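You operate a simulated robot arm through the tools that you are given. There is no shell and no other tool. Be economical: measure what you need, move in short steps, check, and stop when the job is done.

You run a simulated two-armed robot. Do the job below in one go: nothing can be reset, and whatever is moved stays where it is left.

JOB
Put the blue abrasive pad on the shelf under the white bench. Take the felt pad and put it on the top of the white bench. Shut the short flap with the green tab. The order is free. Set down upright: blue abrasive pad, felt pad.
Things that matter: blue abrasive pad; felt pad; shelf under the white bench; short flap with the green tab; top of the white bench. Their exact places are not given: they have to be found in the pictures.

The check looks at the end state, three seconds after you hand in, the way a careful person would. Anything else that was tipped, shoved, dropped, spilled or broken makes it a failure.

ROBOT AND FRAMES
Two 6-joint arms with two-finger parallel grippers on one trunk, on a base that drives. Base frame: it is fixed to the floor where the robot stands at the start and does not move with it; the origin is under the middle of the robot, x ahead of it, y to its left, z up. Lengths are in cm, angles in rad, forces in N, time in s.
The left shoulder is at the start at [6, 18.7, 117.2], the right one opposite. With the tool pointing down near the work surface each hand reaches from about 22 to 62 cm from the robot's upright axis, wherever it stands, measured 20 degrees to its own side. Places, roughly: shelf under the white bench [60, -250, 20]; short flap with the green tab [-510, -320, 100]; top of the white bench [60, -250, 80]. Payload 1.57 kg a hand.
The tool frame of a hand sits at the grasp point between the pads (the TCP): z along the fingers, y along the line on which they close. The tips reach 3 cm beyond it. The gripper opens to 11 cm. The fingers are 2.4 cm wide and 1.2 cm thick; the gripper's body (4.8 by 11.2 cm) begins 7.8 cm behind the TCP.
Orientation is that of the tool frame in the base frame, as a unit quaternion [x, y, z, w]. With the fingers straight down and closing along the base's y, the tool's x points along the base's -x, its y along +y and its z along -z.

CONTROLS
- The arms move only by the tool jog_arm. It takes "left_commands", "right_commands" or both (then of equal length, played together; a hand with none holds still); each is a list of rows, each a list of 3 entries, a list of its own where there are three numbers: the turn, a rotation vector about the tool's x, y, z in rad, then the shift along the tool's x, y, z in cm, then the gripper command, from -1 (shut) to 1 (fully open), values between in proportion. In form: [[[rx, ry, rz], [tx, ty, tz], gripper], ...]. A call has 1 to 12 rows; each row is the pose to reach, as a shift and turn from the pose commanded when the call began, along the tool's axes at that moment. Rows are played at 5 a second. More than 5 cm and 0.15 rad between two rows, or a gripper value outside its range, and nothing of the call is played. A pose out of reach is approached as far as the arm can. The call stops where the force on the tool passes 40 N (or 10 N more than at its start, if that is more) or the arm is blocked; 0.2 s more then pass. The fingers move at their own pace (about 15.3 cm/s each) and stop on an object; they squeeze with about 25 N. The grip force told is the motor's: it shows also when the fingers shut on nothing. Time passes only in rows, and 0.2 s behind the last, so rows that repeat a pose let the fingers close. The reply holds the time, the measured pose of the TCP, the force on the tool along the base axes, the opening and the grip force, in the units named above and with some noise, with the torque about the TCP (base axes, N m) and any sound that the robot's microphone picked up, and new pictures: "show" is both (left out), scene, wrist or none (wrist: the cameras of the hands that moved).
- Cameras (640 x 400 px; columns grow to the right, rows downward): "scene" is now at [1.1, -1.39, 170.6]; the picture's right is [-0.19, -0.98, 0.00], its down [-0.81, 0.15, -0.57] and it looks along [0.56, -0.11, -0.82] (base axes); focal length 289 px, centre (320, 200). "left" rides on the left gripper at [7, -1.6, -14.1] in its tool frame; the picture's right is [0.23, 0.97, 0.00], its down [-0.86, 0.20, -0.48] and it looks along [-0.47, 0.11, 0.88] (tool axes); focal length 222 px, centre (320, 200). "right" rides on the right gripper at [7, 1.6, -14.1] in its tool frame; the picture's right is [-0.23, 0.97, 0.00], its down [-0.86, -0.20, -0.48] and it looks along [-0.47, -0.11, 0.88] (tool axes); focal length 222 px, centre (320, 200).
- move_column(by): slides the trunk up (or, below 0, down) by that many cm; the arms and the scene camera ride with it, the base frame stays. It gives what a move gives, with no picture.
- drive_base(legs): drives the robot by 1 to 6 legs, each [ahead, left, turn to the left] in cm, cm and rad, along the robot's own axes; the way and the turn of a leg run together, so that a leg with both is an arc; at most 150 cm and 3.142 rad a leg. The arms and the cameras ride along, it lands a little off, and it stops where it bumps. It gives what a move gives, and a new picture of the scene camera.
- aim_head(pan, tilt): turns the head with the scene camera to pan (to the left, within 1.501 rad either way) and tilt (down, from -0.506 to 1.204), counted from straight ahead of the robot. It gives what a move gives, and a new picture of the scene camera.
- pixel_to_xyz(camera, pixels): there is no depth. For up to 12 entries [column, row, z] of the newest picture of that camera ("zoom" is the newest enlarged one), the place [x, y] in the base frame at which the ray of that pixel passes the height z, good to about 0.2 cm. The clock stands still meanwhile.
- close_up(camera, box): a new picture of the part [left, top, right, bottom] of that camera's present view, enlarged. The clock stands still meanwhile.
- hand_in(): hands the job in; it is judged then, once.

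Keep the steps short. Do not move on a guess: measure, check each grasp and each placing, and mend mistakes. In all there are 110 turns and 260 pictures (those below and enlarged ones count). Leave the grippers open and the arms clear of the work at the hand-in unless told otherwise, and finish with a single line.

The tools are called after "Request:" as a command line: name --argument value ..., lists and objects as JSON in quotes. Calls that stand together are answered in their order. jog_arm: Moves the arms, as the interface text tells. Its arguments: {"type":"object","properties":{"left_commands":{"type":"array"},"right_commands":{"type":"array"},"show":{"type":"string","enum":["both","scene","wrist","none"]}},"required":[]} The other tools are called the same way: move_column (by) slides the trunk up or down; drive_base (legs) drives the base; aim_head (pan, tilt) turns the head that bears the scene camera; pixel_to_xyz (camera, pixels) gives the place at which the rays of pixels pass given heights; close_up (camera, box) takes an enlarged picture of a part of a camera's view; hand_in () hands the job in.

At the start:

```text
t: 0.0
left_ee_pos: [43.82, 8.22, 116.27]
left_tool_rot: [-0.001, 1.0, 0.0, 0.0]
left_contact_force: [-0.2, 0.5, -0.3]
left_ft_torque: [-0.02, 0.06, -0.05]
left_grip_width: 10.98
left_finger_force: 0.2
right_ee_pos: [47.51, -28.11, 118.32]
right_tool_rot: [0.0, 1.0, 0.0, 0.0]
right_contact_force: [0.3, -0.2, -0.1]
right_ft_torque: [0.0, -0.03, -0.06]
right_grip_width: 11.01
right_finger_force: 0.1
trunk travel left (down, up): [-80.0, 19.0]
robot x, y, heading: [-0.28, -0.04, -0.002]
head pan, tilt: [-0.188, 0.967]
```

scene: 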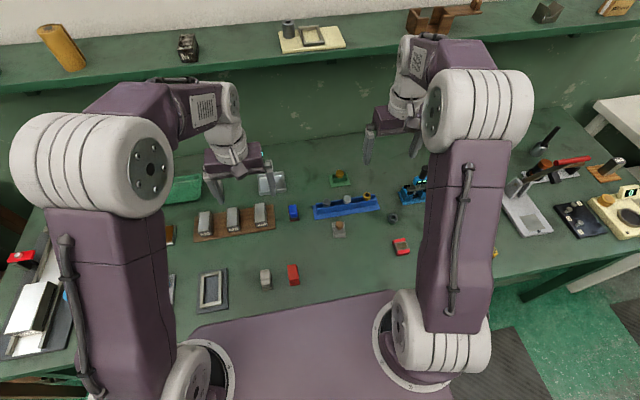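
right: 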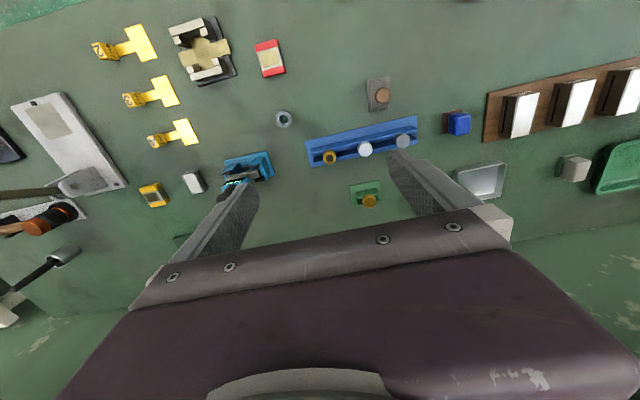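
left: 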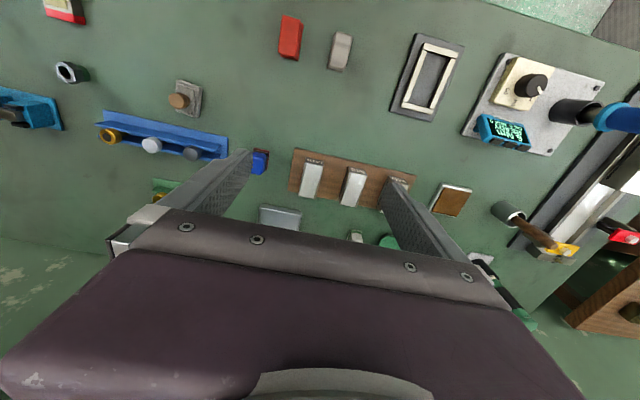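

I see a cluttered bench with several small blocks: blue at scene (293,212), red at (293,274), grey at (265,278). I'll enlarge these areas to identify the pads.

Request:
close_up --camera "left" --box '[240, 0, 480, 150]'

Request:
close_up --camera "right" --box '[300, 60, 640, 220]'

Request:
close_up --camera "scene" --box '[160, 160, 420, 320]'

Request:
close_up --camera "left" --box '[230, 120, 430, 250]'

```text
2.67 times, centred on (360, 75) of left
```

zoom: 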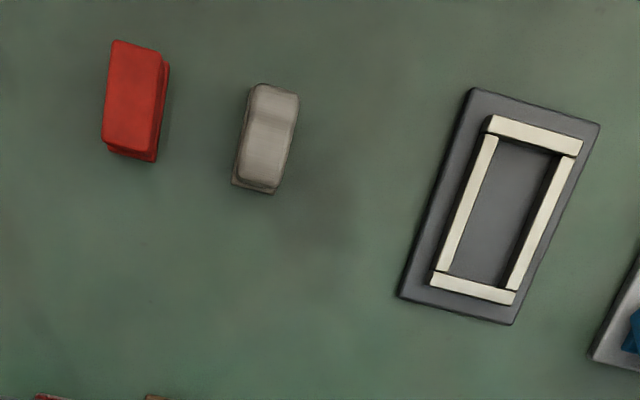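

```text
1.88 times, centred on (470, 140) of right
```

zoom: 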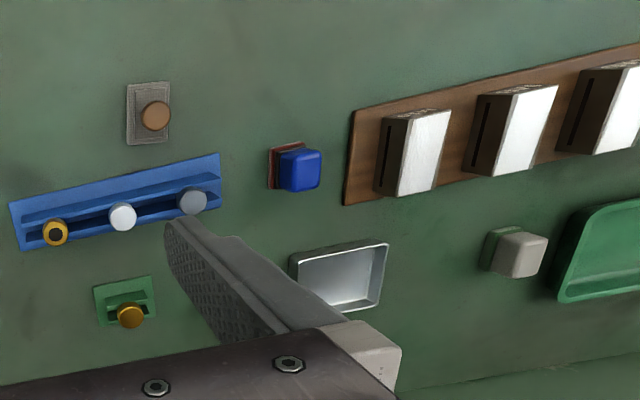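

```text
2.46 times, centred on (290, 240) of scene
```

zoom: 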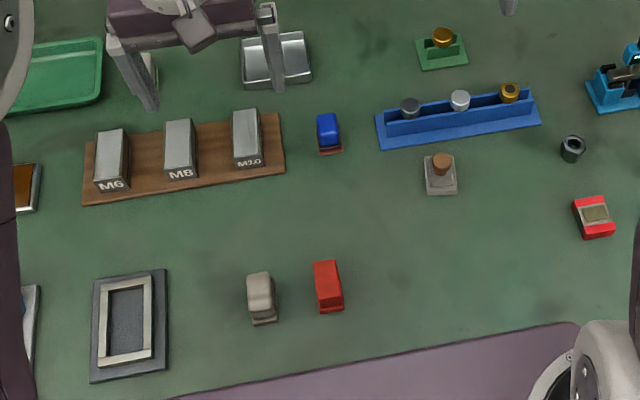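

```text
3.08 times, centred on (330, 185) of left
```

zoom: 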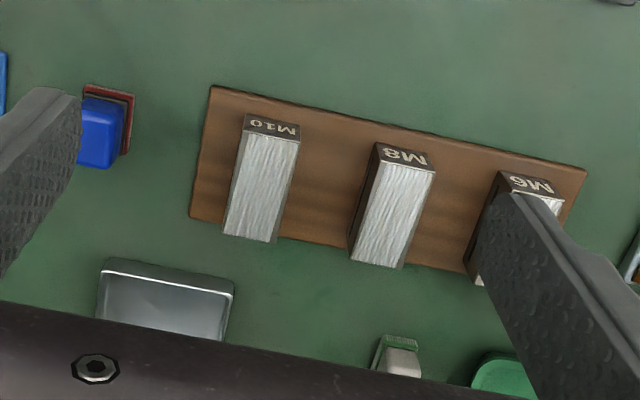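

Four candidates: blue with a brown base, red, grey, and light grey with a green base. I'll look with the head left and right for the remaining things.

Request:
aim_head --pan 0.7 --tilt 0.8

Request:
aim_head --pan -0.75 --tilt 0.75

Request:
aim_head --pan -1.45 --tilt 0.45

```text
t: 1.2
left_ee_pos: [43.75, 8.27, 116.15]
left_tool_rot: [0.001, 1.0, 0.0, 0.001]
left_contact_force: [-0.3, -0.9, -0.3]
left_ft_torque: [0.01, -0.02, 0.04]
left_grip_width: 10.99
left_finger_force: 0.1
right_ee_pos: [47.4, -28.1, 118.4]
right_tool_rot: [-0.001, 1.0, 0.0, 0.001]
right_contact_force: [-0.9, 0.9, -0.6]
right_ft_torque: [0.0, 0.01, 0.06]
right_grip_width: 10.99
right_finger_force: 0.1
trunk travel left (down, up): [-80.0, 19.0]
robot x, y, heading: [0.16, 0.21, -0.004]
head pan, tilt: [0.7, 0.799]
```

scene: 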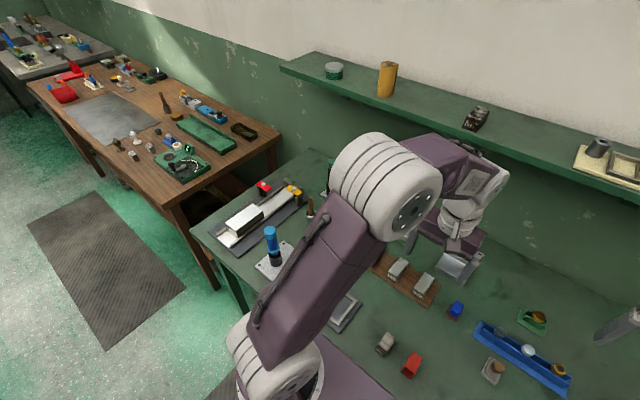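

```text
t: 2.8
left_ee_pos: [43.72, 8.16, 116.21]
left_tool_rot: [-0.001, 1.0, -0.001, 0.0]
left_contact_force: [0.0, -0.1, 0.0]
left_ft_torque: [0.01, -0.01, -0.03]
left_grip_width: 11.03
left_finger_force: 0.1
right_ee_pos: [47.5, -28.13, 118.49]
right_tool_rot: [0.0, 1.0, 0.001, 0.0]
right_contact_force: [0.2, -0.5, -0.5]
right_ft_torque: [-0.02, -0.04, 0.01]
right_grip_width: 10.98
right_finger_force: 0.0
trunk travel left (down, up): [-80.0, 19.0]
robot x, y, heading: [0.08, -0.04, 0.003]
head pan, tilt: [-0.75, 0.75]
```

scene: 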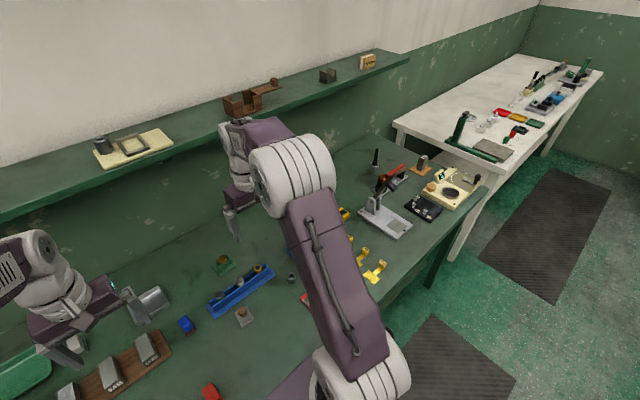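

```text
t: 3.8
left_ee_pos: [43.76, 8.09, 116.18]
left_tool_rot: [0.001, 1.0, 0.0, 0.0]
left_contact_force: [-0.1, 0.5, 0.1]
left_ft_torque: [-0.03, -0.01, 0.01]
left_grip_width: 11.01
left_finger_force: 0.1
right_ee_pos: [47.47, -28.21, 118.38]
right_tool_rot: [0.0, 1.0, -0.001, 0.0]
right_contact_force: [0.6, -0.2, -0.8]
right_ft_torque: [0.0, 0.0, 0.0]
right_grip_width: 11.01
right_finger_force: 0.0
trunk travel left (down, up): [-80.0, 19.0]
robot x, y, heading: [0.12, 0.25, 0.001]
head pan, tilt: [-1.45, 0.45]
```

scene: 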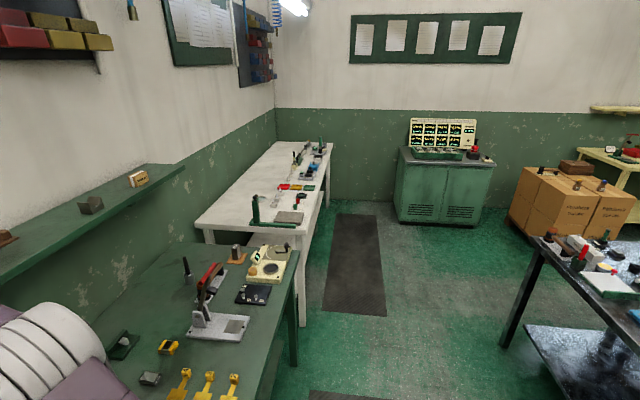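

The white bench is to the right, from about y=-150 on. Next I look back at the work table and measure the small blocks.

Request:
aim_head --pan 0.0 --tilt 1.0

Request:
pixel_to_xyz --camera "left" --pixels '[[290, 37, 88], [340, 50, 88], [260, 161, 88], [385, 240, 88], [355, 236, 87]]'

Request:
pixel_to_xyz --camera "right" --pixels '[[458, 122, 88], [575, 168, 88], [152, 195, 87], [194, 182, 87], [270, 58, 87]]'

Request:
close_up --camera "right" --box '[60, 10, 320, 220]'

Request:
close_up --camera "right" --box '[440, 90, 640, 215]'

```text
t: 5.4
left_ee_pos: [43.78, 8.22, 116.16]
left_tool_rot: [0.0, 1.0, 0.0, 0.0]
left_contact_force: [-0.2, 0.0, -0.3]
left_ft_torque: [0.01, 0.01, 0.01]
left_grip_width: 11.0
left_finger_force: 0.1
right_ee_pos: [47.4, -28.05, 118.47]
right_tool_rot: [-0.001, 1.0, 0.0, 0.001]
right_contact_force: [-0.1, 0.5, -0.5]
right_ft_torque: [0.0, 0.03, 0.02]
right_grip_width: 11.01
right_finger_force: 0.0
trunk travel left (down, up): [-80.0, 19.0]
robot x, y, heading: [0.27, -0.39, -0.0]
head pan, tilt: [0.0, 1.0]
```

scene: 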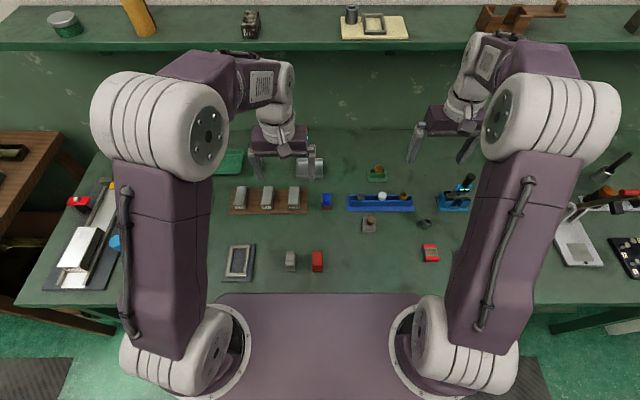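

```text
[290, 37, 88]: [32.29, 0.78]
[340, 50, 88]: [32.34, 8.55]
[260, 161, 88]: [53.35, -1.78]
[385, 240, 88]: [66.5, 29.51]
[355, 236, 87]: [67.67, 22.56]
```

```text
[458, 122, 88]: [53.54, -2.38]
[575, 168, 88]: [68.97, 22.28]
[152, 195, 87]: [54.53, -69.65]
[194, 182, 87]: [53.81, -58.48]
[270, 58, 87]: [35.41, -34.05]
```

```text
1.90 times, centred on (190, 115) of right
```

zoom: 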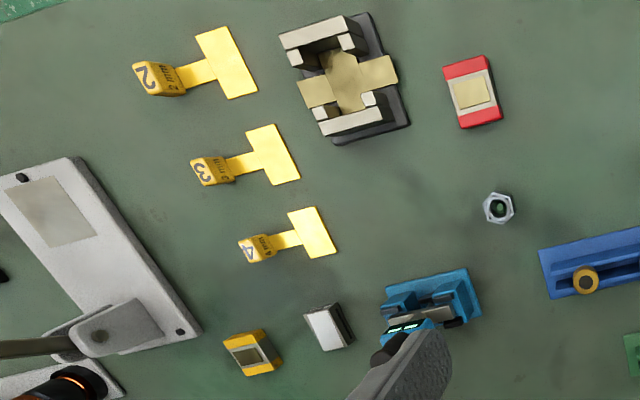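

```text
3.20 times, centred on (540, 152) of right
```

zoom: 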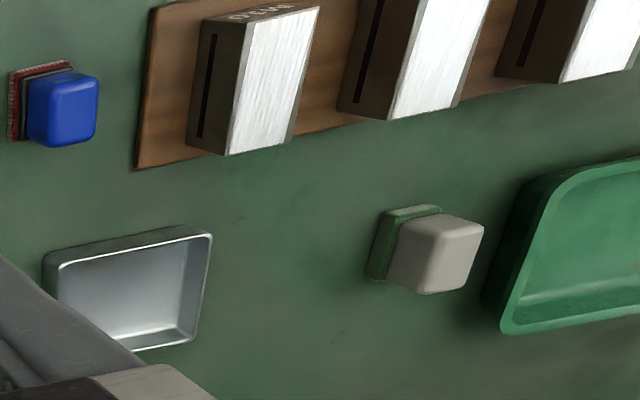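

Blue has a woven red-brown abrasive base. There's also a grey/dark block near (54,-58). I bring both hands' cameras closer, left over the red and grey blocks, right over the one at (54,-58), staying at z≥105.

Request:
jog_arm --left_commands '[[[0, 0, 0], [3, -0.5, 2], 1], [[0, 0, 0], [6, -1, 4], 1], [[0, 0, 0], [9, -1.5, 6], 1], [[0, 0, 0], [12, -2, 8], 1], [[0, 0, 0], [15, -2.5, 10], 1], [[0, 0, 0], [17, -3, 11], 1]]' --right_commands '[[[0, 0, 0], [0.6, -4, 1.7], 1], [[0, 0, 0], [1.2, -8, 3.4], 1], [[0, 0, 0], [1.8, -12, 5], 1], [[0, 0, 0], [2.4, -16, 6.7], 1], [[0, 0, 0], [3, -20, 8.4], 1], [[0, 0, 0], [3.5, -24, 10], 1]]' --show "wrist"

```text
t: 6.8
left_ee_pos: [26.77, 5.09, 105.23]
left_tool_rot: [0.0, 1.0, 0.001, 0.0]
left_contact_force: [0.3, -0.4, -0.2]
left_ft_torque: [0.04, 0.01, -0.03]
left_grip_width: 11.02
left_finger_force: 0.1
right_ee_pos: [43.98, -52.35, 108.39]
right_tool_rot: [0.0, 1.0, 0.0, 0.0]
right_contact_force: [0.1, -0.7, 0.1]
right_ft_torque: [0.02, -0.01, 0.01]
right_grip_width: 11.01
right_finger_force: 0.1
trunk travel left (down, up): [-80.0, 19.0]
robot x, y, heading: [-0.02, 0.35, -0.001]
head pan, tilt: [0.0, 1.0]
```

right: 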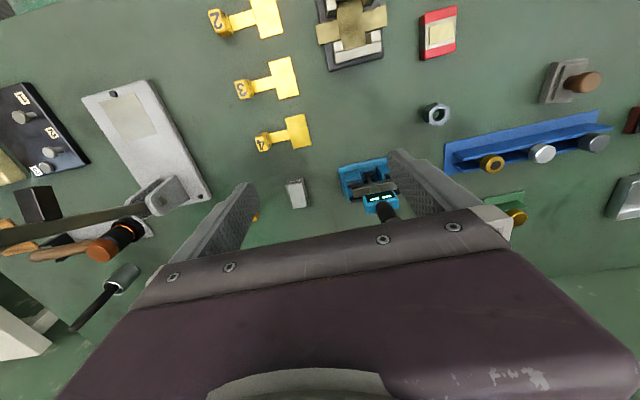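
left: 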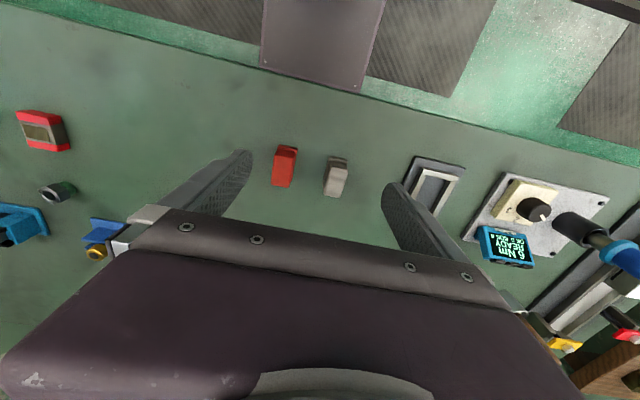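

Request:
close_up --camera "left" --box '[256, 130, 384, 210]'

Request:
close_up --camera "right" --box '[240, 150, 368, 230]'

Request:
close_up --camera "right" --box '[560, 80, 640, 230]'

Request:
close_up --camera "scene" --box '[210, 140, 370, 280]'

```text
5.00 times, centred on (320, 170) of left
```

zoom: 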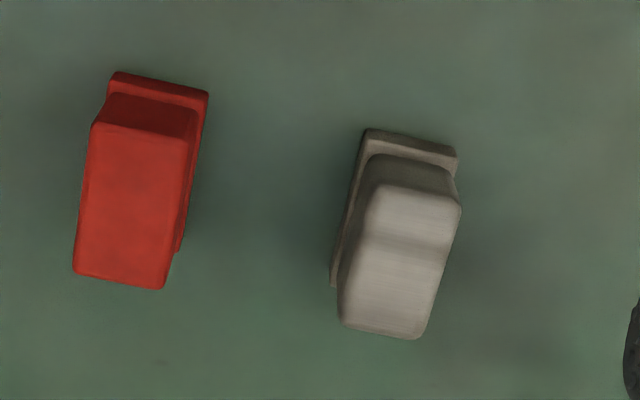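

```text
5.00 times, centred on (304, 190) of right
```

zoom: 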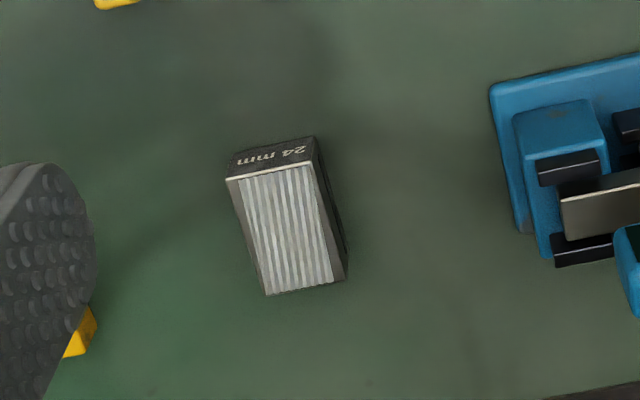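

```text
2.67 times, centred on (600, 155) of right
```

zoom: 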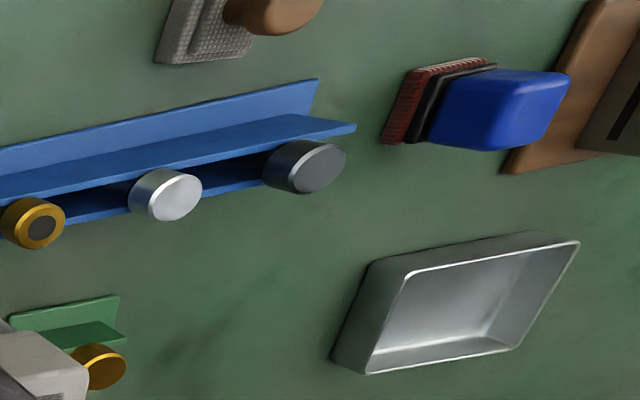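

```text
2.86 times, centred on (290, 210) of scene
```

zoom: 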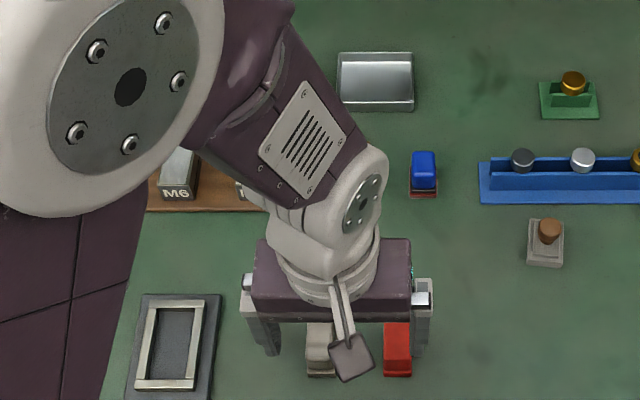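

A further candidate: a grey textured pad with a brown knob at scene (369,225). I'll take a better look with the right wrist camera.

Request:
pixel_to_xyz --camera "scene" --pixels '[[369, 228, 86], [326, 200, 88], [317, 262, 88], [290, 262, 88], [430, 252, 86]]'

Request:
jog_arm --right_commands '[[[0, 0, 0], [1, 4.5, 0], 1], [[0, 0, 0], [2, 9, 0], 1], [[0, 0, 0], [3, 13.5, 0], 1], [[0, 0, 0], [4, 18, 0], 1], [[0, 0, 0], [5, 22.5, 0], 1], [[0, 0, 0], [6, 27, 1], 1], [[0, 0, 0], [7, 31, 3], 1], [[0, 0, 0], [8, 35, 5], 1]]' --left_commands '[[[0, 0, 0], [0, 4, -1], 1], [[0, 0, 0], [0, 8, -2], 1], [[0, 0, 0], [0, 12, -3], 1], [[0, 0, 0], [0, 16, -4], 1], [[0, 0, 0], [0, 20, -5], 1], [[0, 0, 0], [0, 20, -5], 1], [[0, 0, 0], [0, 20, -5], 1], [[0, 0, 0], [0, 20, -5], 1]]' --show "both"

```text
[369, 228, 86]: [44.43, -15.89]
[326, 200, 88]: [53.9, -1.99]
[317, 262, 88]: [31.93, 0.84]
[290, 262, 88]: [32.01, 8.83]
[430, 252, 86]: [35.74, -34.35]
```

```text
t: 8.6
left_ee_pos: [26.74, 25.31, 110.18]
left_tool_rot: [-0.001, 1.0, -0.002, 0.0]
left_contact_force: [-0.7, 0.7, -0.4]
left_ft_torque: [-0.06, 0.03, 0.02]
left_grip_width: 11.01
left_finger_force: 0.0
left hand out of reach, approached as far as the arm can: row 3
right_ee_pos: [35.98, -16.92, 103.36]
right_tool_rot: [0.0, 1.0, -0.001, 0.0]
right_contact_force: [-0.7, 0.2, 0.0]
right_ft_torque: [-0.04, -0.02, 0.04]
right_grip_width: 10.99
right_finger_force: 0.1
trunk travel left (down, up): [-80.0, 19.0]
robot x, y, heading: [0.15, -0.19, 0.003]
head pan, tilt: [0.0, 1.0]
```

scene: 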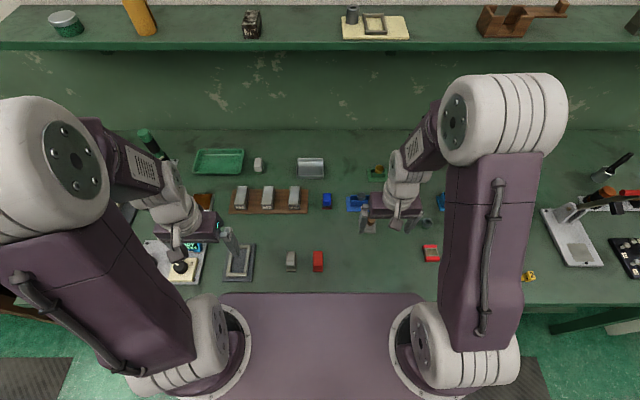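
right: 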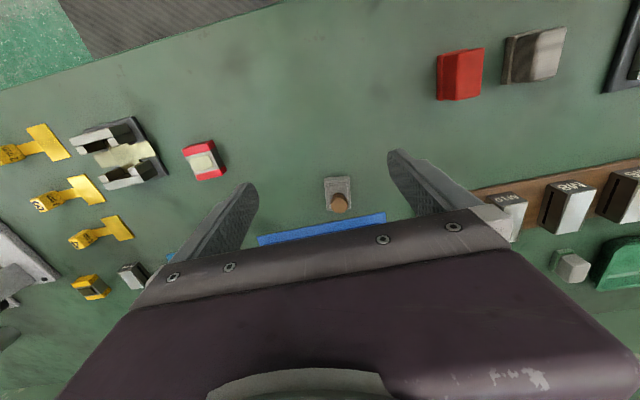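
left: 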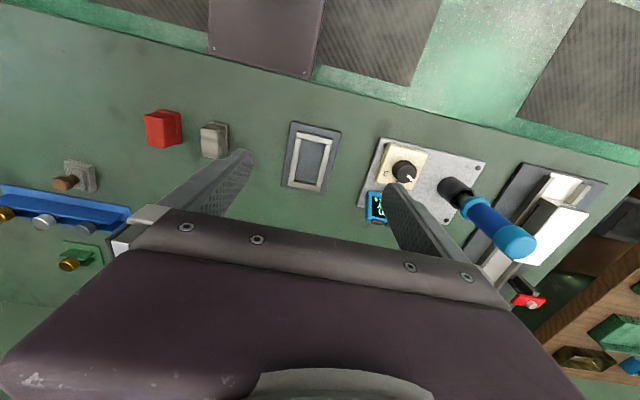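

Request:
close_up --camera "right" --box '[304, 160, 384, 230]'

Request:
close_up --camera "left" --box '[130, 90, 258, 170]'

Request:
close_up --camera "left" --box '[40, 140, 120, 210]'

Request:
close_up --camera "scene" --box '[230, 140, 350, 280]'

```text
5.71 times, centred on (344, 195) of right
```

zoom: 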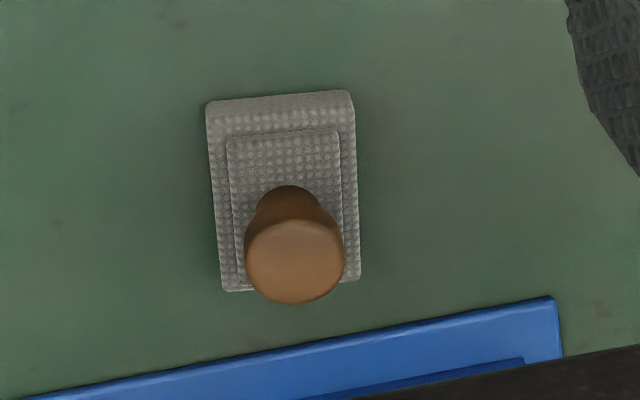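

```text
5.00 times, centred on (194, 130) of left
```

zoom: 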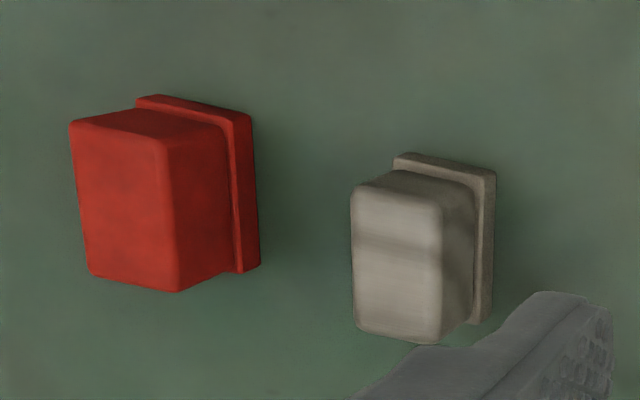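

```text
5.71 times, centred on (80, 175) of left
```

zoom: 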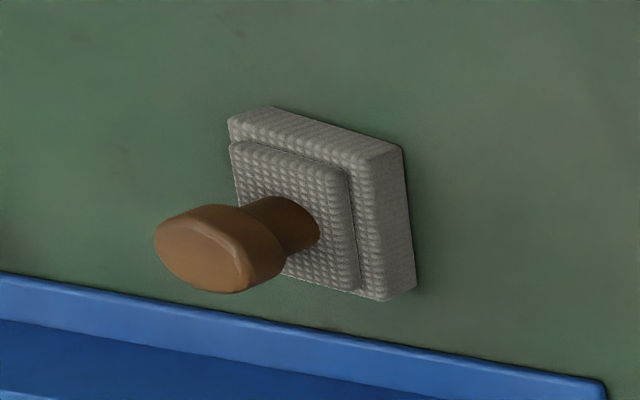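

```text
2.86 times, centred on (290, 210) of scene
```

zoom: 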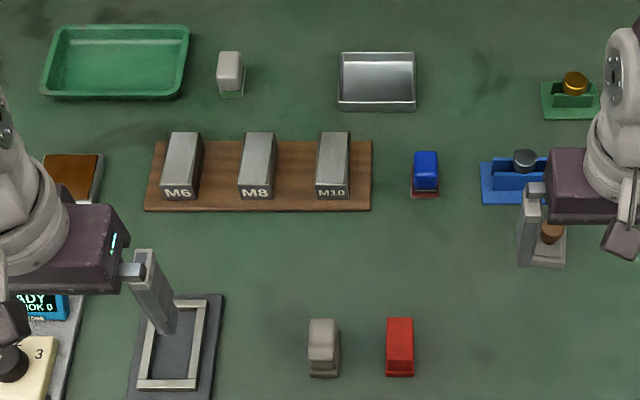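

The grey fabric pad with a wooden knob at (44,-16) looks like the felt pad; the blue block at (54,-2) is the blue abrasive pad. To rule out rivals I check the neighbouring benches.

Request:
aim_head --pan 0.9 --tilt 0.5

Request:
close_up --camera "scene" --box '[60, 80, 400, 290]'

Request:
aim_head --pan -1.2 --tilt 0.5

Request:
close_up --camera "scene" --box '[300, 80, 480, 260]'

```text
t: 9.8
left_ee_pos: [26.79, 25.29, 110.16]
left_tool_rot: [-0.001, 1.0, -0.001, 0.0]
left_contact_force: [0.2, 0.4, 0.9]
left_ft_torque: [0.0, 0.01, 0.03]
left_grip_width: 11.02
left_finger_force: 0.1
right_ee_pos: [36.02, -17.13, 103.39]
right_tool_rot: [0.001, 1.0, 0.0, 0.0]
right_contact_force: [0.0, -0.1, 0.7]
right_ft_torque: [0.01, 0.0, 0.02]
right_grip_width: 10.98
right_finger_force: 0.2
trunk travel left (down, up): [-80.0, 19.0]
robot x, y, heading: [0.13, 0.01, -0.002]
head pan, tilt: [0.901, 0.499]
```

scene: 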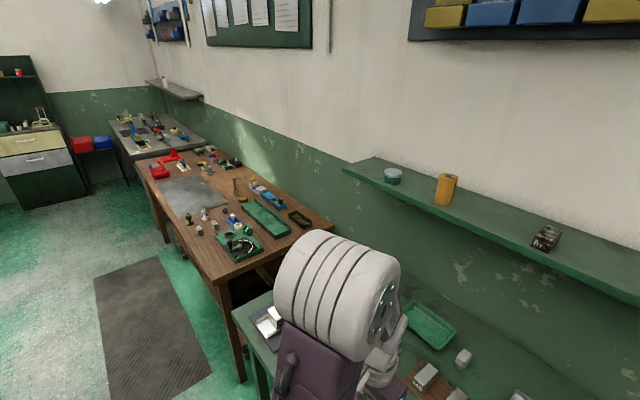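

```text
1.88 times, centred on (230, 185) of scene
```

zoom: 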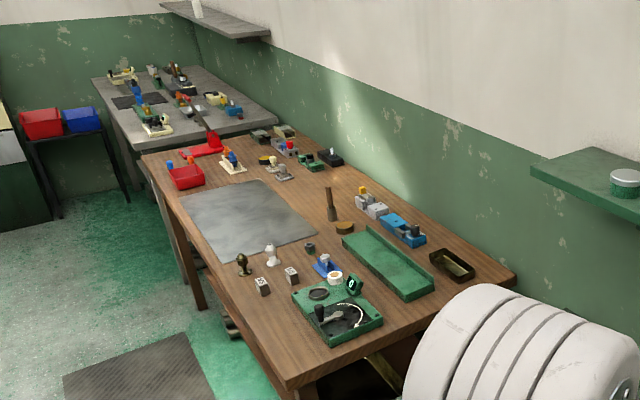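

```text
t: 11.8
left_ee_pos: [26.67, 25.24, 110.19]
left_tool_rot: [0.0, 1.0, 0.0, 0.0]
left_contact_force: [0.2, -0.1, -0.6]
left_ft_torque: [-0.01, -0.04, 0.0]
left_grip_width: 11.01
left_finger_force: 0.0
right_ee_pos: [36.08, -17.12, 103.49]
right_tool_rot: [0.0, 1.0, 0.0, 0.0]
right_contact_force: [-0.4, 0.1, 0.3]
right_ft_torque: [0.04, 0.02, 0.01]
right_grip_width: 11.02
right_finger_force: 0.1
trunk travel left (down, up): [-80.0, 19.0]
robot x, y, heading: [0.09, 0.12, 0.001]
head pan, tilt: [-1.201, 0.499]
```

scene: 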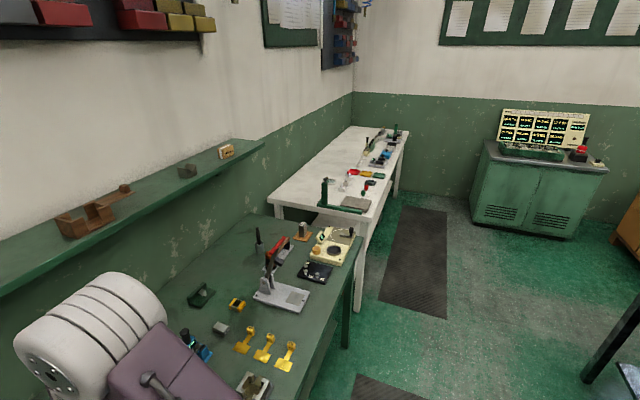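

```text
2.22 times, centred on (390, 170) of scene
```

zoom: 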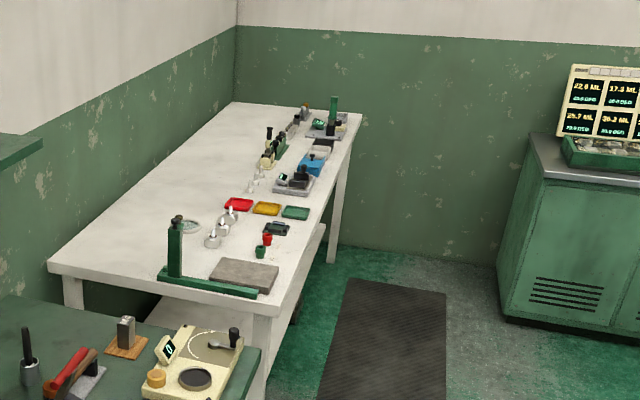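

No rivals there. Both pads are on this table. Now I measure the felt pad's outline in the right picture: corners about (324,178), (349,176), (326.5,211), (351,209).

Request:
pixel_to_xyz --camera "right" --pixels '[[324.2, 178.4, 86], [349.3, 176, 86], [326.5, 211, 86], [351, 209, 86], [338.5, 196, 88], [340, 206, 89]]'

Request:
aim_head --pan 0.0 --tilt 0.9

Request:
close_up --camera "scene" --box '[290, 190, 420, 270]'

```text
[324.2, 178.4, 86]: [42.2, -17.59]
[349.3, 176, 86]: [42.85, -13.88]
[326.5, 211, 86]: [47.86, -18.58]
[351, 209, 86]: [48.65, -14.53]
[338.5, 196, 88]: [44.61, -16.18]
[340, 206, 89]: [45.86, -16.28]
```

```text
t: 13.2
left_ee_pos: [26.8, 25.2, 110.11]
left_tool_rot: [0.0, 1.0, 0.0, 0.0]
left_contact_force: [-0.4, -0.3, -0.9]
left_ft_torque: [0.01, 0.02, -0.02]
left_grip_width: 11.0
left_finger_force: 0.0
right_ee_pos: [35.97, -17.05, 103.42]
right_tool_rot: [0.0, 1.0, 0.0, 0.0]
right_contact_force: [0.6, -0.1, 0.1]
right_ft_torque: [0.0, 0.0, 0.0]
right_grip_width: 11.02
right_finger_force: 0.1
trunk travel left (down, up): [-80.0, 19.0]
robot x, y, heading: [-0.13, -0.05, -0.0]
head pan, tilt: [0.0, 0.901]
```

scene: 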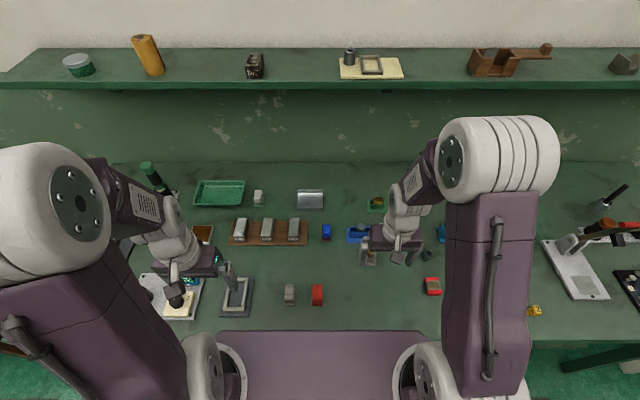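

```text
4.92 times, centred on (355, 230) of scene
```

zoom: 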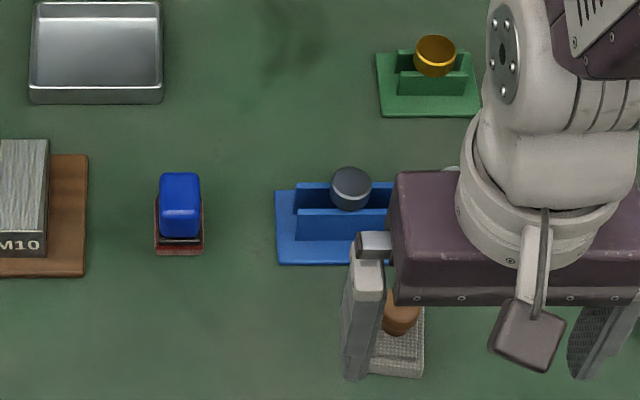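

Felt pad: centre ≈ (45.2,-16.1), about 4 cm wide across, 5.7 long, turned about -0.17 rad. I move the right hand above it at z≈95, turning 0.15.

Request:
jog_arm --right_commands '[[[0, 0, 0.08], [-4.4, 0.5, 0], 1], [[0, 0, 0.16], [-8.8, 1.0, 1], 1], [[0, 0, 0.16], [-9, 1.0, 5], 1], [[0, 0, 0.16], [-9, 1.0, 8], 1]]' --show "wrist"

Request:
close_up --camera "right" --box '[160, 100, 480, 300]'

Request:
close_up --camera "scene" --box '[330, 200, 430, 280]'

```text
t: 14.2
left_ee_pos: [26.84, 25.15, 110.15]
left_tool_rot: [0.0, 1.0, -0.001, 0.0]
left_contact_force: [-0.5, -0.4, -0.9]
left_ft_torque: [0.0, -0.01, -0.01]
left_grip_width: 10.99
left_finger_force: 0.1
right_ee_pos: [44.96, -16.1, 95.33]
right_tool_rot: [0.081, 0.997, 0.0, -0.001]
right_contact_force: [0.3, -0.3, -1.3]
right_ft_torque: [0.01, 0.03, 0.03]
right_grip_width: 11.0
right_finger_force: 0.1
trunk travel left (down, up): [-80.0, 19.0]
robot x, y, heading: [-0.25, 0.01, 0.006]
head pan, tilt: [0.0, 0.901]
```

right: 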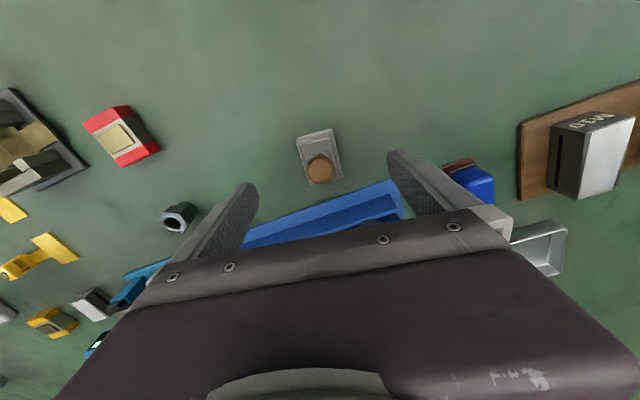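

```text
2.00 times, centred on (320, 200) of right
```

zoom: 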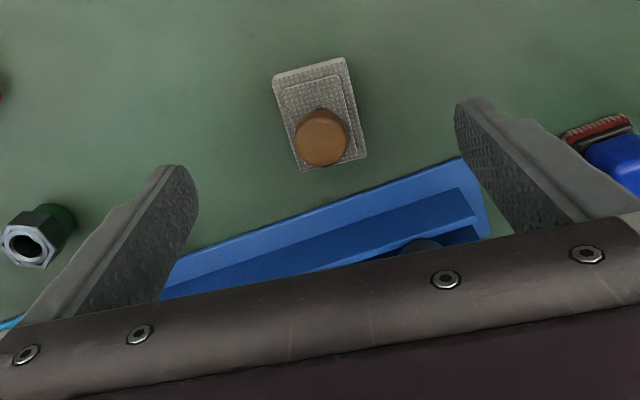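

```text
5.00 times, centred on (380, 240) of scene
```

zoom: 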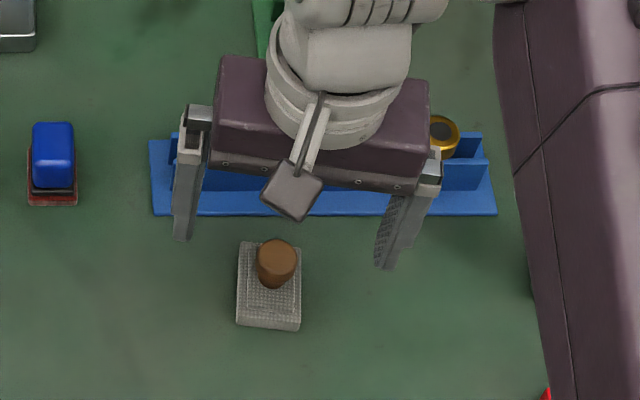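

The pad's outline is clear in the zoom. I check its centre against the hand: corners (296.5,138), (332,129.5), (343.5,178), (309,186).

Request:
pixel_to_xyz --camera "right" --pixels '[[296.5, 138, 86], [332, 129.5, 86], [343.5, 178, 86], [309, 186, 86], [321, 168, 89]]'

```text
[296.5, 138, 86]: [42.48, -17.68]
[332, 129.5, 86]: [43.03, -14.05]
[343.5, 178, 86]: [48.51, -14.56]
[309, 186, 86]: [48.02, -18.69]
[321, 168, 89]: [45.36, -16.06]
```

Centred within 0.5 cm. I descend to z≈88.5 (tips 85.5) and close.

Request:
jog_arm --right_commands '[[[0, 0, 0], [-0.4, 0, 3.5], 1], [[0, 0, 0], [-0.4, 0, 6.7], 1], [[0, 0, 0], [-0.4, 0, 6.7], -1], [[0, 0, 0], [-0.4, 0, 6.7], -1], [[0, 0, 0], [-0.4, 0, 6.7], -1]]' --show "wrist"

```text
t: 15.4
left_ee_pos: [26.62, 25.19, 110.11]
left_tool_rot: [0.001, 1.0, 0.0, 0.0]
left_contact_force: [0.2, -0.1, -0.3]
left_ft_torque: [0.02, 0.0, 0.01]
left_grip_width: 10.99
left_finger_force: 0.0
right_ee_pos: [45.36, -16.11, 88.62]
right_tool_rot: [0.08, 0.997, 0.0, 0.0]
right_contact_force: [0.8, 0.6, 1.0]
right_ft_torque: [-0.04, 0.03, 0.07]
right_grip_width: 3.89
right_finger_force: 25.1
trunk travel left (down, up): [-80.0, 19.0]
robot x, y, heading: [-0.12, -0.32, -0.0]
head pan, tilt: [0.0, 0.901]
```

right: 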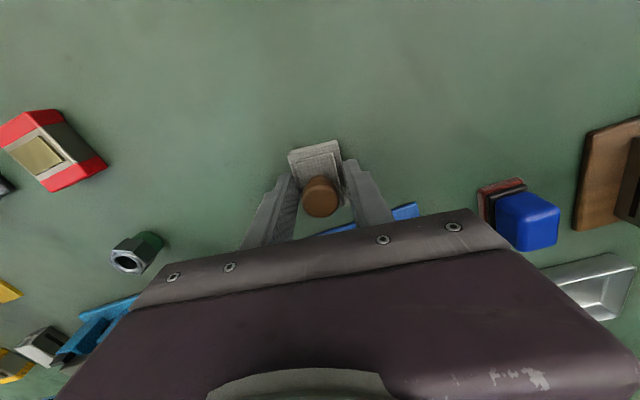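

Grip 3.9 cm at 25 N: held by its base. I lift it straight up, then move it clear to the right.

Request:
jog_arm --right_commands '[[[0, 0, 0], [0, 0, -4], -1], [[0, 0, 0], [0, 0, -8], -1], [[0, 0, 0], [0, 0, -12], -1], [[0, 0, 0], [0, 0, -16], -1], [[0, 0, 0], [1, -3, -20], -1], [[0, 0, 0], [2, -7, -22], -1], [[0, 0, 0], [3, -11, -23], -1], [[0, 0, 0], [4, -15, -24], -1]]' --show "both"

Request:
pixel_to_xyz --camera "scene" --pixels '[[326, 240, 85.5], [326, 225, 89]]'

Request:
close_up --camera "scene" --box '[276, 190, 376, 260]'

```text
refused: row 5 steps farther than a row can; nothing moved
```

```text
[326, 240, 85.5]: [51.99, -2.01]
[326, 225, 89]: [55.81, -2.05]
```

```text
5.71 times, centred on (326, 225) of scene
```

zoom: 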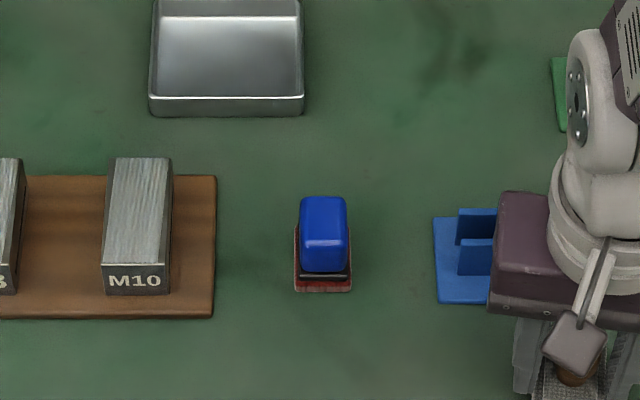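

A row was too long; I redo the lift with shorter steps.

Request:
jog_arm --right_commands '[[[0, 0, 0], [0, 0, -3], -1], [[0, 0, 0], [0, 0, -7], -1], [[0, 0, 0], [0, 0, -11], -1], [[0, 0, 0], [0, 0, -15], -1], [[0, 0, 0], [1, -3, -18], -1], [[0, 0, 0], [2, -7, -19], -1], [[0, 0, 0], [3, -11, -20], -1], [[0, 0, 0], [4, -15, -21], -1]]' --show "both"

Request:
close_up --camera "right" --box '[200, 60, 440, 240]'

```text
t: 17.2
left_ee_pos: [26.72, 25.1, 110.21]
left_tool_rot: [0.0, 1.0, 0.0, 0.0]
left_contact_force: [-0.8, 0.1, 0.3]
left_ft_torque: [-0.01, 0.0, 0.0]
left_grip_width: 11.02
left_finger_force: 0.0
right_ee_pos: [38.93, -30.32, 109.77]
right_tool_rot: [0.08, 0.997, 0.001, 0.0]
right_contact_force: [0.1, 0.4, -0.8]
right_ft_torque: [0.01, -0.03, -0.01]
right_grip_width: 3.93
right_finger_force: 24.6
trunk travel left (down, up): [-80.0, 19.0]
robot x, y, heading: [-0.31, -0.11, 0.004]
head pan, tilt: [0.0, 0.901]
```

scene: 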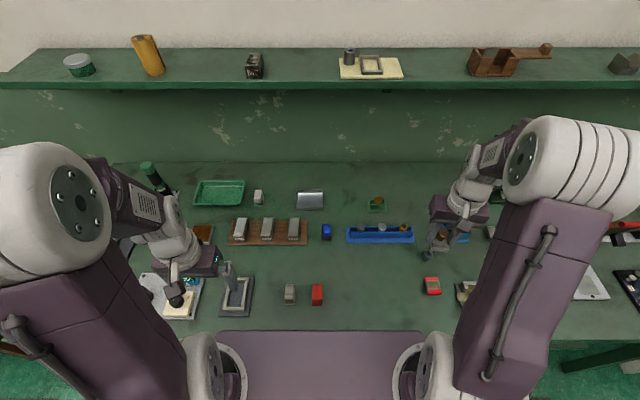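
right: 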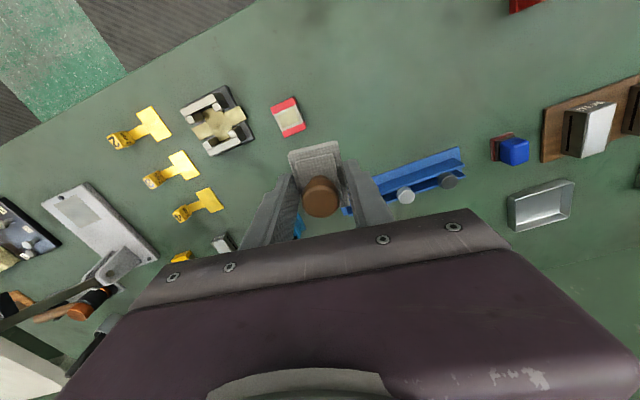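

```text
2.22 times, centred on (320, 150) of right
```

zoom: 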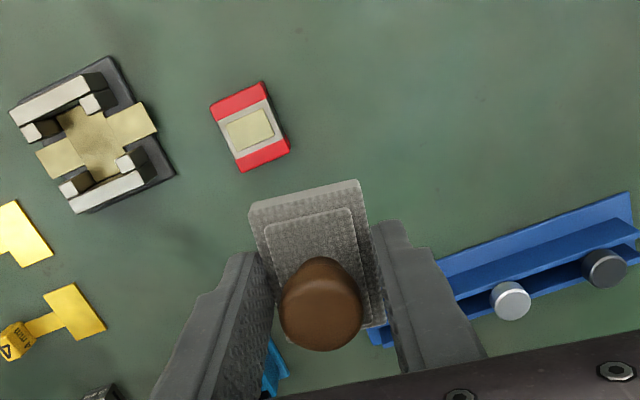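

The felt pad is held upright, clear. Now the left hand goes toward the blue pad at (53.8,-2), hovering at (45,-2,100), and tilts the fingers 0.6 rad forward so that the later shelf placing has headroom.

Request:
jog_arm --left_commands '[[[0, -0.075, 0], [-2.3, -3.4, 0], 1], [[0, -0.15, 0], [-4.6, -6.8, 0.5], 1], [[0, -0.225, 0], [-6.9, -10.2, 1.5], 1], [[0, -0.3, 0], [-9.2, -13.6, 3], 1], [[0, -0.375, 0], [-11.4, -17, 4.5], 1], [[0, -0.45, 0], [-13.6, -20.4, 6], 1], [[0, -0.525, 0], [-15.9, -23.8, 8], 1], [[0, -0.6, 0], [-18.2, -27.2, 10], 1]]' --show "both"

Request:
close_up --camera "left" --box '[220, 60, 420, 220]'

```text
t: 19.0
left_ee_pos: [44.99, -2.34, 100.32]
left_tool_rot: [-0.001, 0.955, 0.0, 0.296]
left_contact_force: [0.1, 0.3, -0.2]
left_ft_torque: [0.05, 0.01, 0.03]
left_grip_width: 11.01
left_finger_force: 0.0
right_ee_pos: [39.15, -30.32, 109.69]
right_tool_rot: [0.081, 0.997, 0.001, 0.0]
right_contact_force: [0.5, 0.4, -1.1]
right_ft_torque: [0.0, 0.01, -0.01]
right_grip_width: 3.91
right_finger_force: 24.6
trunk travel left (down, up): [-80.0, 19.0]
robot x, y, heading: [-0.39, 0.13, 0.0]
head pan, tilt: [0.0, 0.901]
```

scene: 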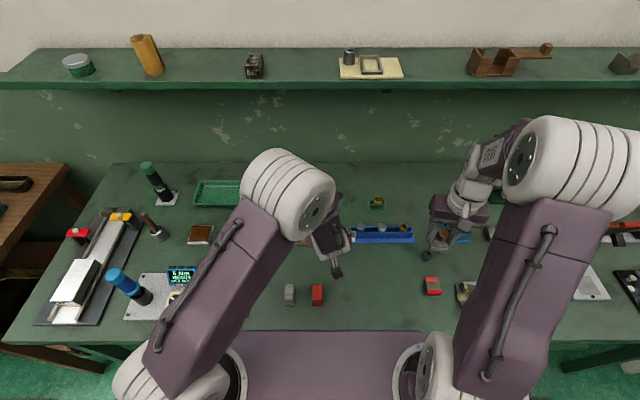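
left: 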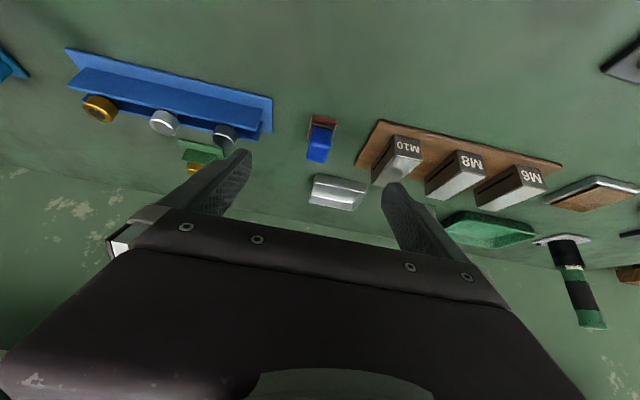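

```text
2.50 times, centred on (320, 140) of left
```

zoom: 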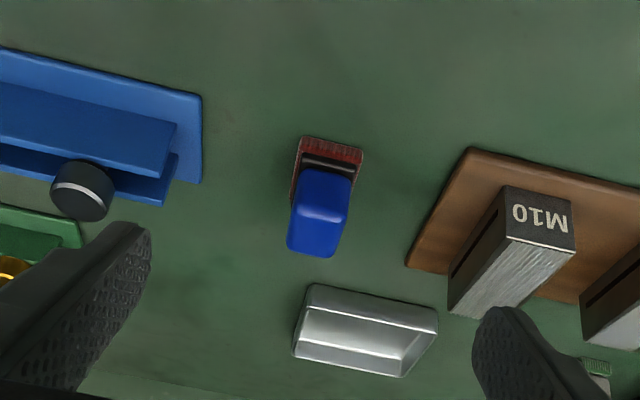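

Blue pad near base corners at (312.8,114.4) and (337.2,120), far-left base (308,141), top far corners (306.8,158),(326,163).

Request:
pixel_to_xyz --camera "left" --pixels '[[312.8, 114.4, 85.5], [337.2, 120, 85.5], [308, 141.2, 85.5], [306.8, 158, 89], [326, 163.2, 89], [306.8, 158, 88], [326, 163.2, 88], [376, 125, 85.3], [345, 205, 88], [232, 158, 89]]'

```text
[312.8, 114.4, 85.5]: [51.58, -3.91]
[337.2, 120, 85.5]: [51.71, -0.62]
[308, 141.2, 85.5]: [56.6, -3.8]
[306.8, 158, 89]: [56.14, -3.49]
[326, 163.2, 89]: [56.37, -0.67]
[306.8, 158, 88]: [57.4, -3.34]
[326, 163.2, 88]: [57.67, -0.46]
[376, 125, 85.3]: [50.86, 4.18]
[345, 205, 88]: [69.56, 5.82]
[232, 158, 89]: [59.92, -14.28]
```

Blue pad: centre (54.1,-2.15), 3.2 wide, top near z=89. I half-close the gripper (6 cm) to clear the block stand at y≥4.2 and advance along the tool axis, stopping short first.

Request:
jog_arm --left_commands '[[[0, 0, 0], [0, 0.1, 0], 0.09], [[0, 0, 0], [0, 0.1, 4], 0.09], [[0, 0, 0], [0, 0.1, 8], 0.09], [[0, 0, 0], [-0.2, 0.1, 11], 0.09]]' --show "wrist"

Request:
close_up --camera "left" --box '[220, 60, 420, 220]'

```text
t: 20.0
left_ee_pos: [51.33, -1.93, 91.33]
left_tool_rot: [0.0, 0.955, 0.0, 0.295]
left_contact_force: [-0.7, 0.4, -0.2]
left_ft_torque: [0.0, -0.02, 0.0]
left_grip_width: 6.01
left_finger_force: 0.1
right_ee_pos: [39.03, -30.23, 109.6]
right_tool_rot: [0.08, 0.997, -0.001, 0.001]
right_contact_force: [0.0, 0.4, -0.4]
right_ft_torque: [0.02, 0.01, -0.01]
right_grip_width: 3.93
right_finger_force: 25.1
trunk travel left (down, up): [-80.0, 19.0]
robot x, y, heading: [0.04, -0.06, -0.001]
head pan, tilt: [0.0, 0.901]
```

left: 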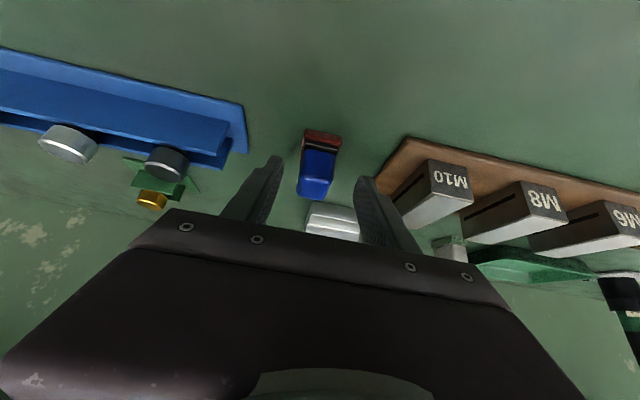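

```text
2.50 times, centred on (320, 140) of left
```

zoom: 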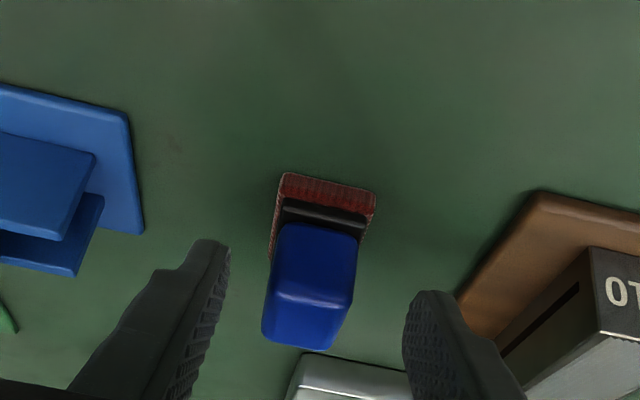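

The pad is centred between the fingers. I advance 3.2 cm more and close.

Request:
jog_arm --left_commands '[[[0, 0, 0], [-0.1, -0.2, 1.7], 0.09], [[0, 0, 0], [-0.1, -0.2, 3.2], 0.09], [[0, 0, 0], [-0.1, -0.2, 3.2], -1], [[0, 0, 0], [-0.1, -0.2, 3.2], -1], [[0, 0, 0], [-0.1, -0.2, 3.2], -1]]' --show "wrist"

```text
t: 21.2
left_ee_pos: [53.07, -2.11, 88.88]
left_tool_rot: [-0.001, 0.955, 0.0, 0.296]
left_contact_force: [0.6, -0.3, -0.8]
left_ft_torque: [-0.03, -0.01, 0.0]
left_grip_width: 3.24
left_finger_force: 24.9
right_ee_pos: [39.12, -30.23, 109.59]
right_tool_rot: [0.08, 0.997, 0.0, 0.0]
right_contact_force: [0.1, 0.0, -0.4]
right_ft_torque: [-0.01, -0.01, 0.0]
right_grip_width: 3.91
right_finger_force: 24.6
trunk travel left (down, up): [-80.0, 19.0]
robot x, y, heading: [0.01, -0.11, 0.001]
head pan, tilt: [0.0, 0.901]
```

left: 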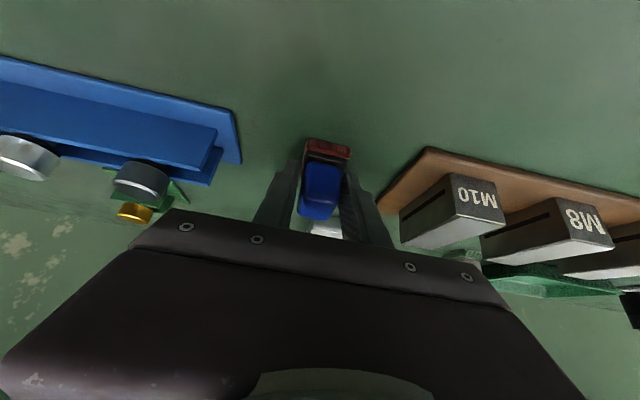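

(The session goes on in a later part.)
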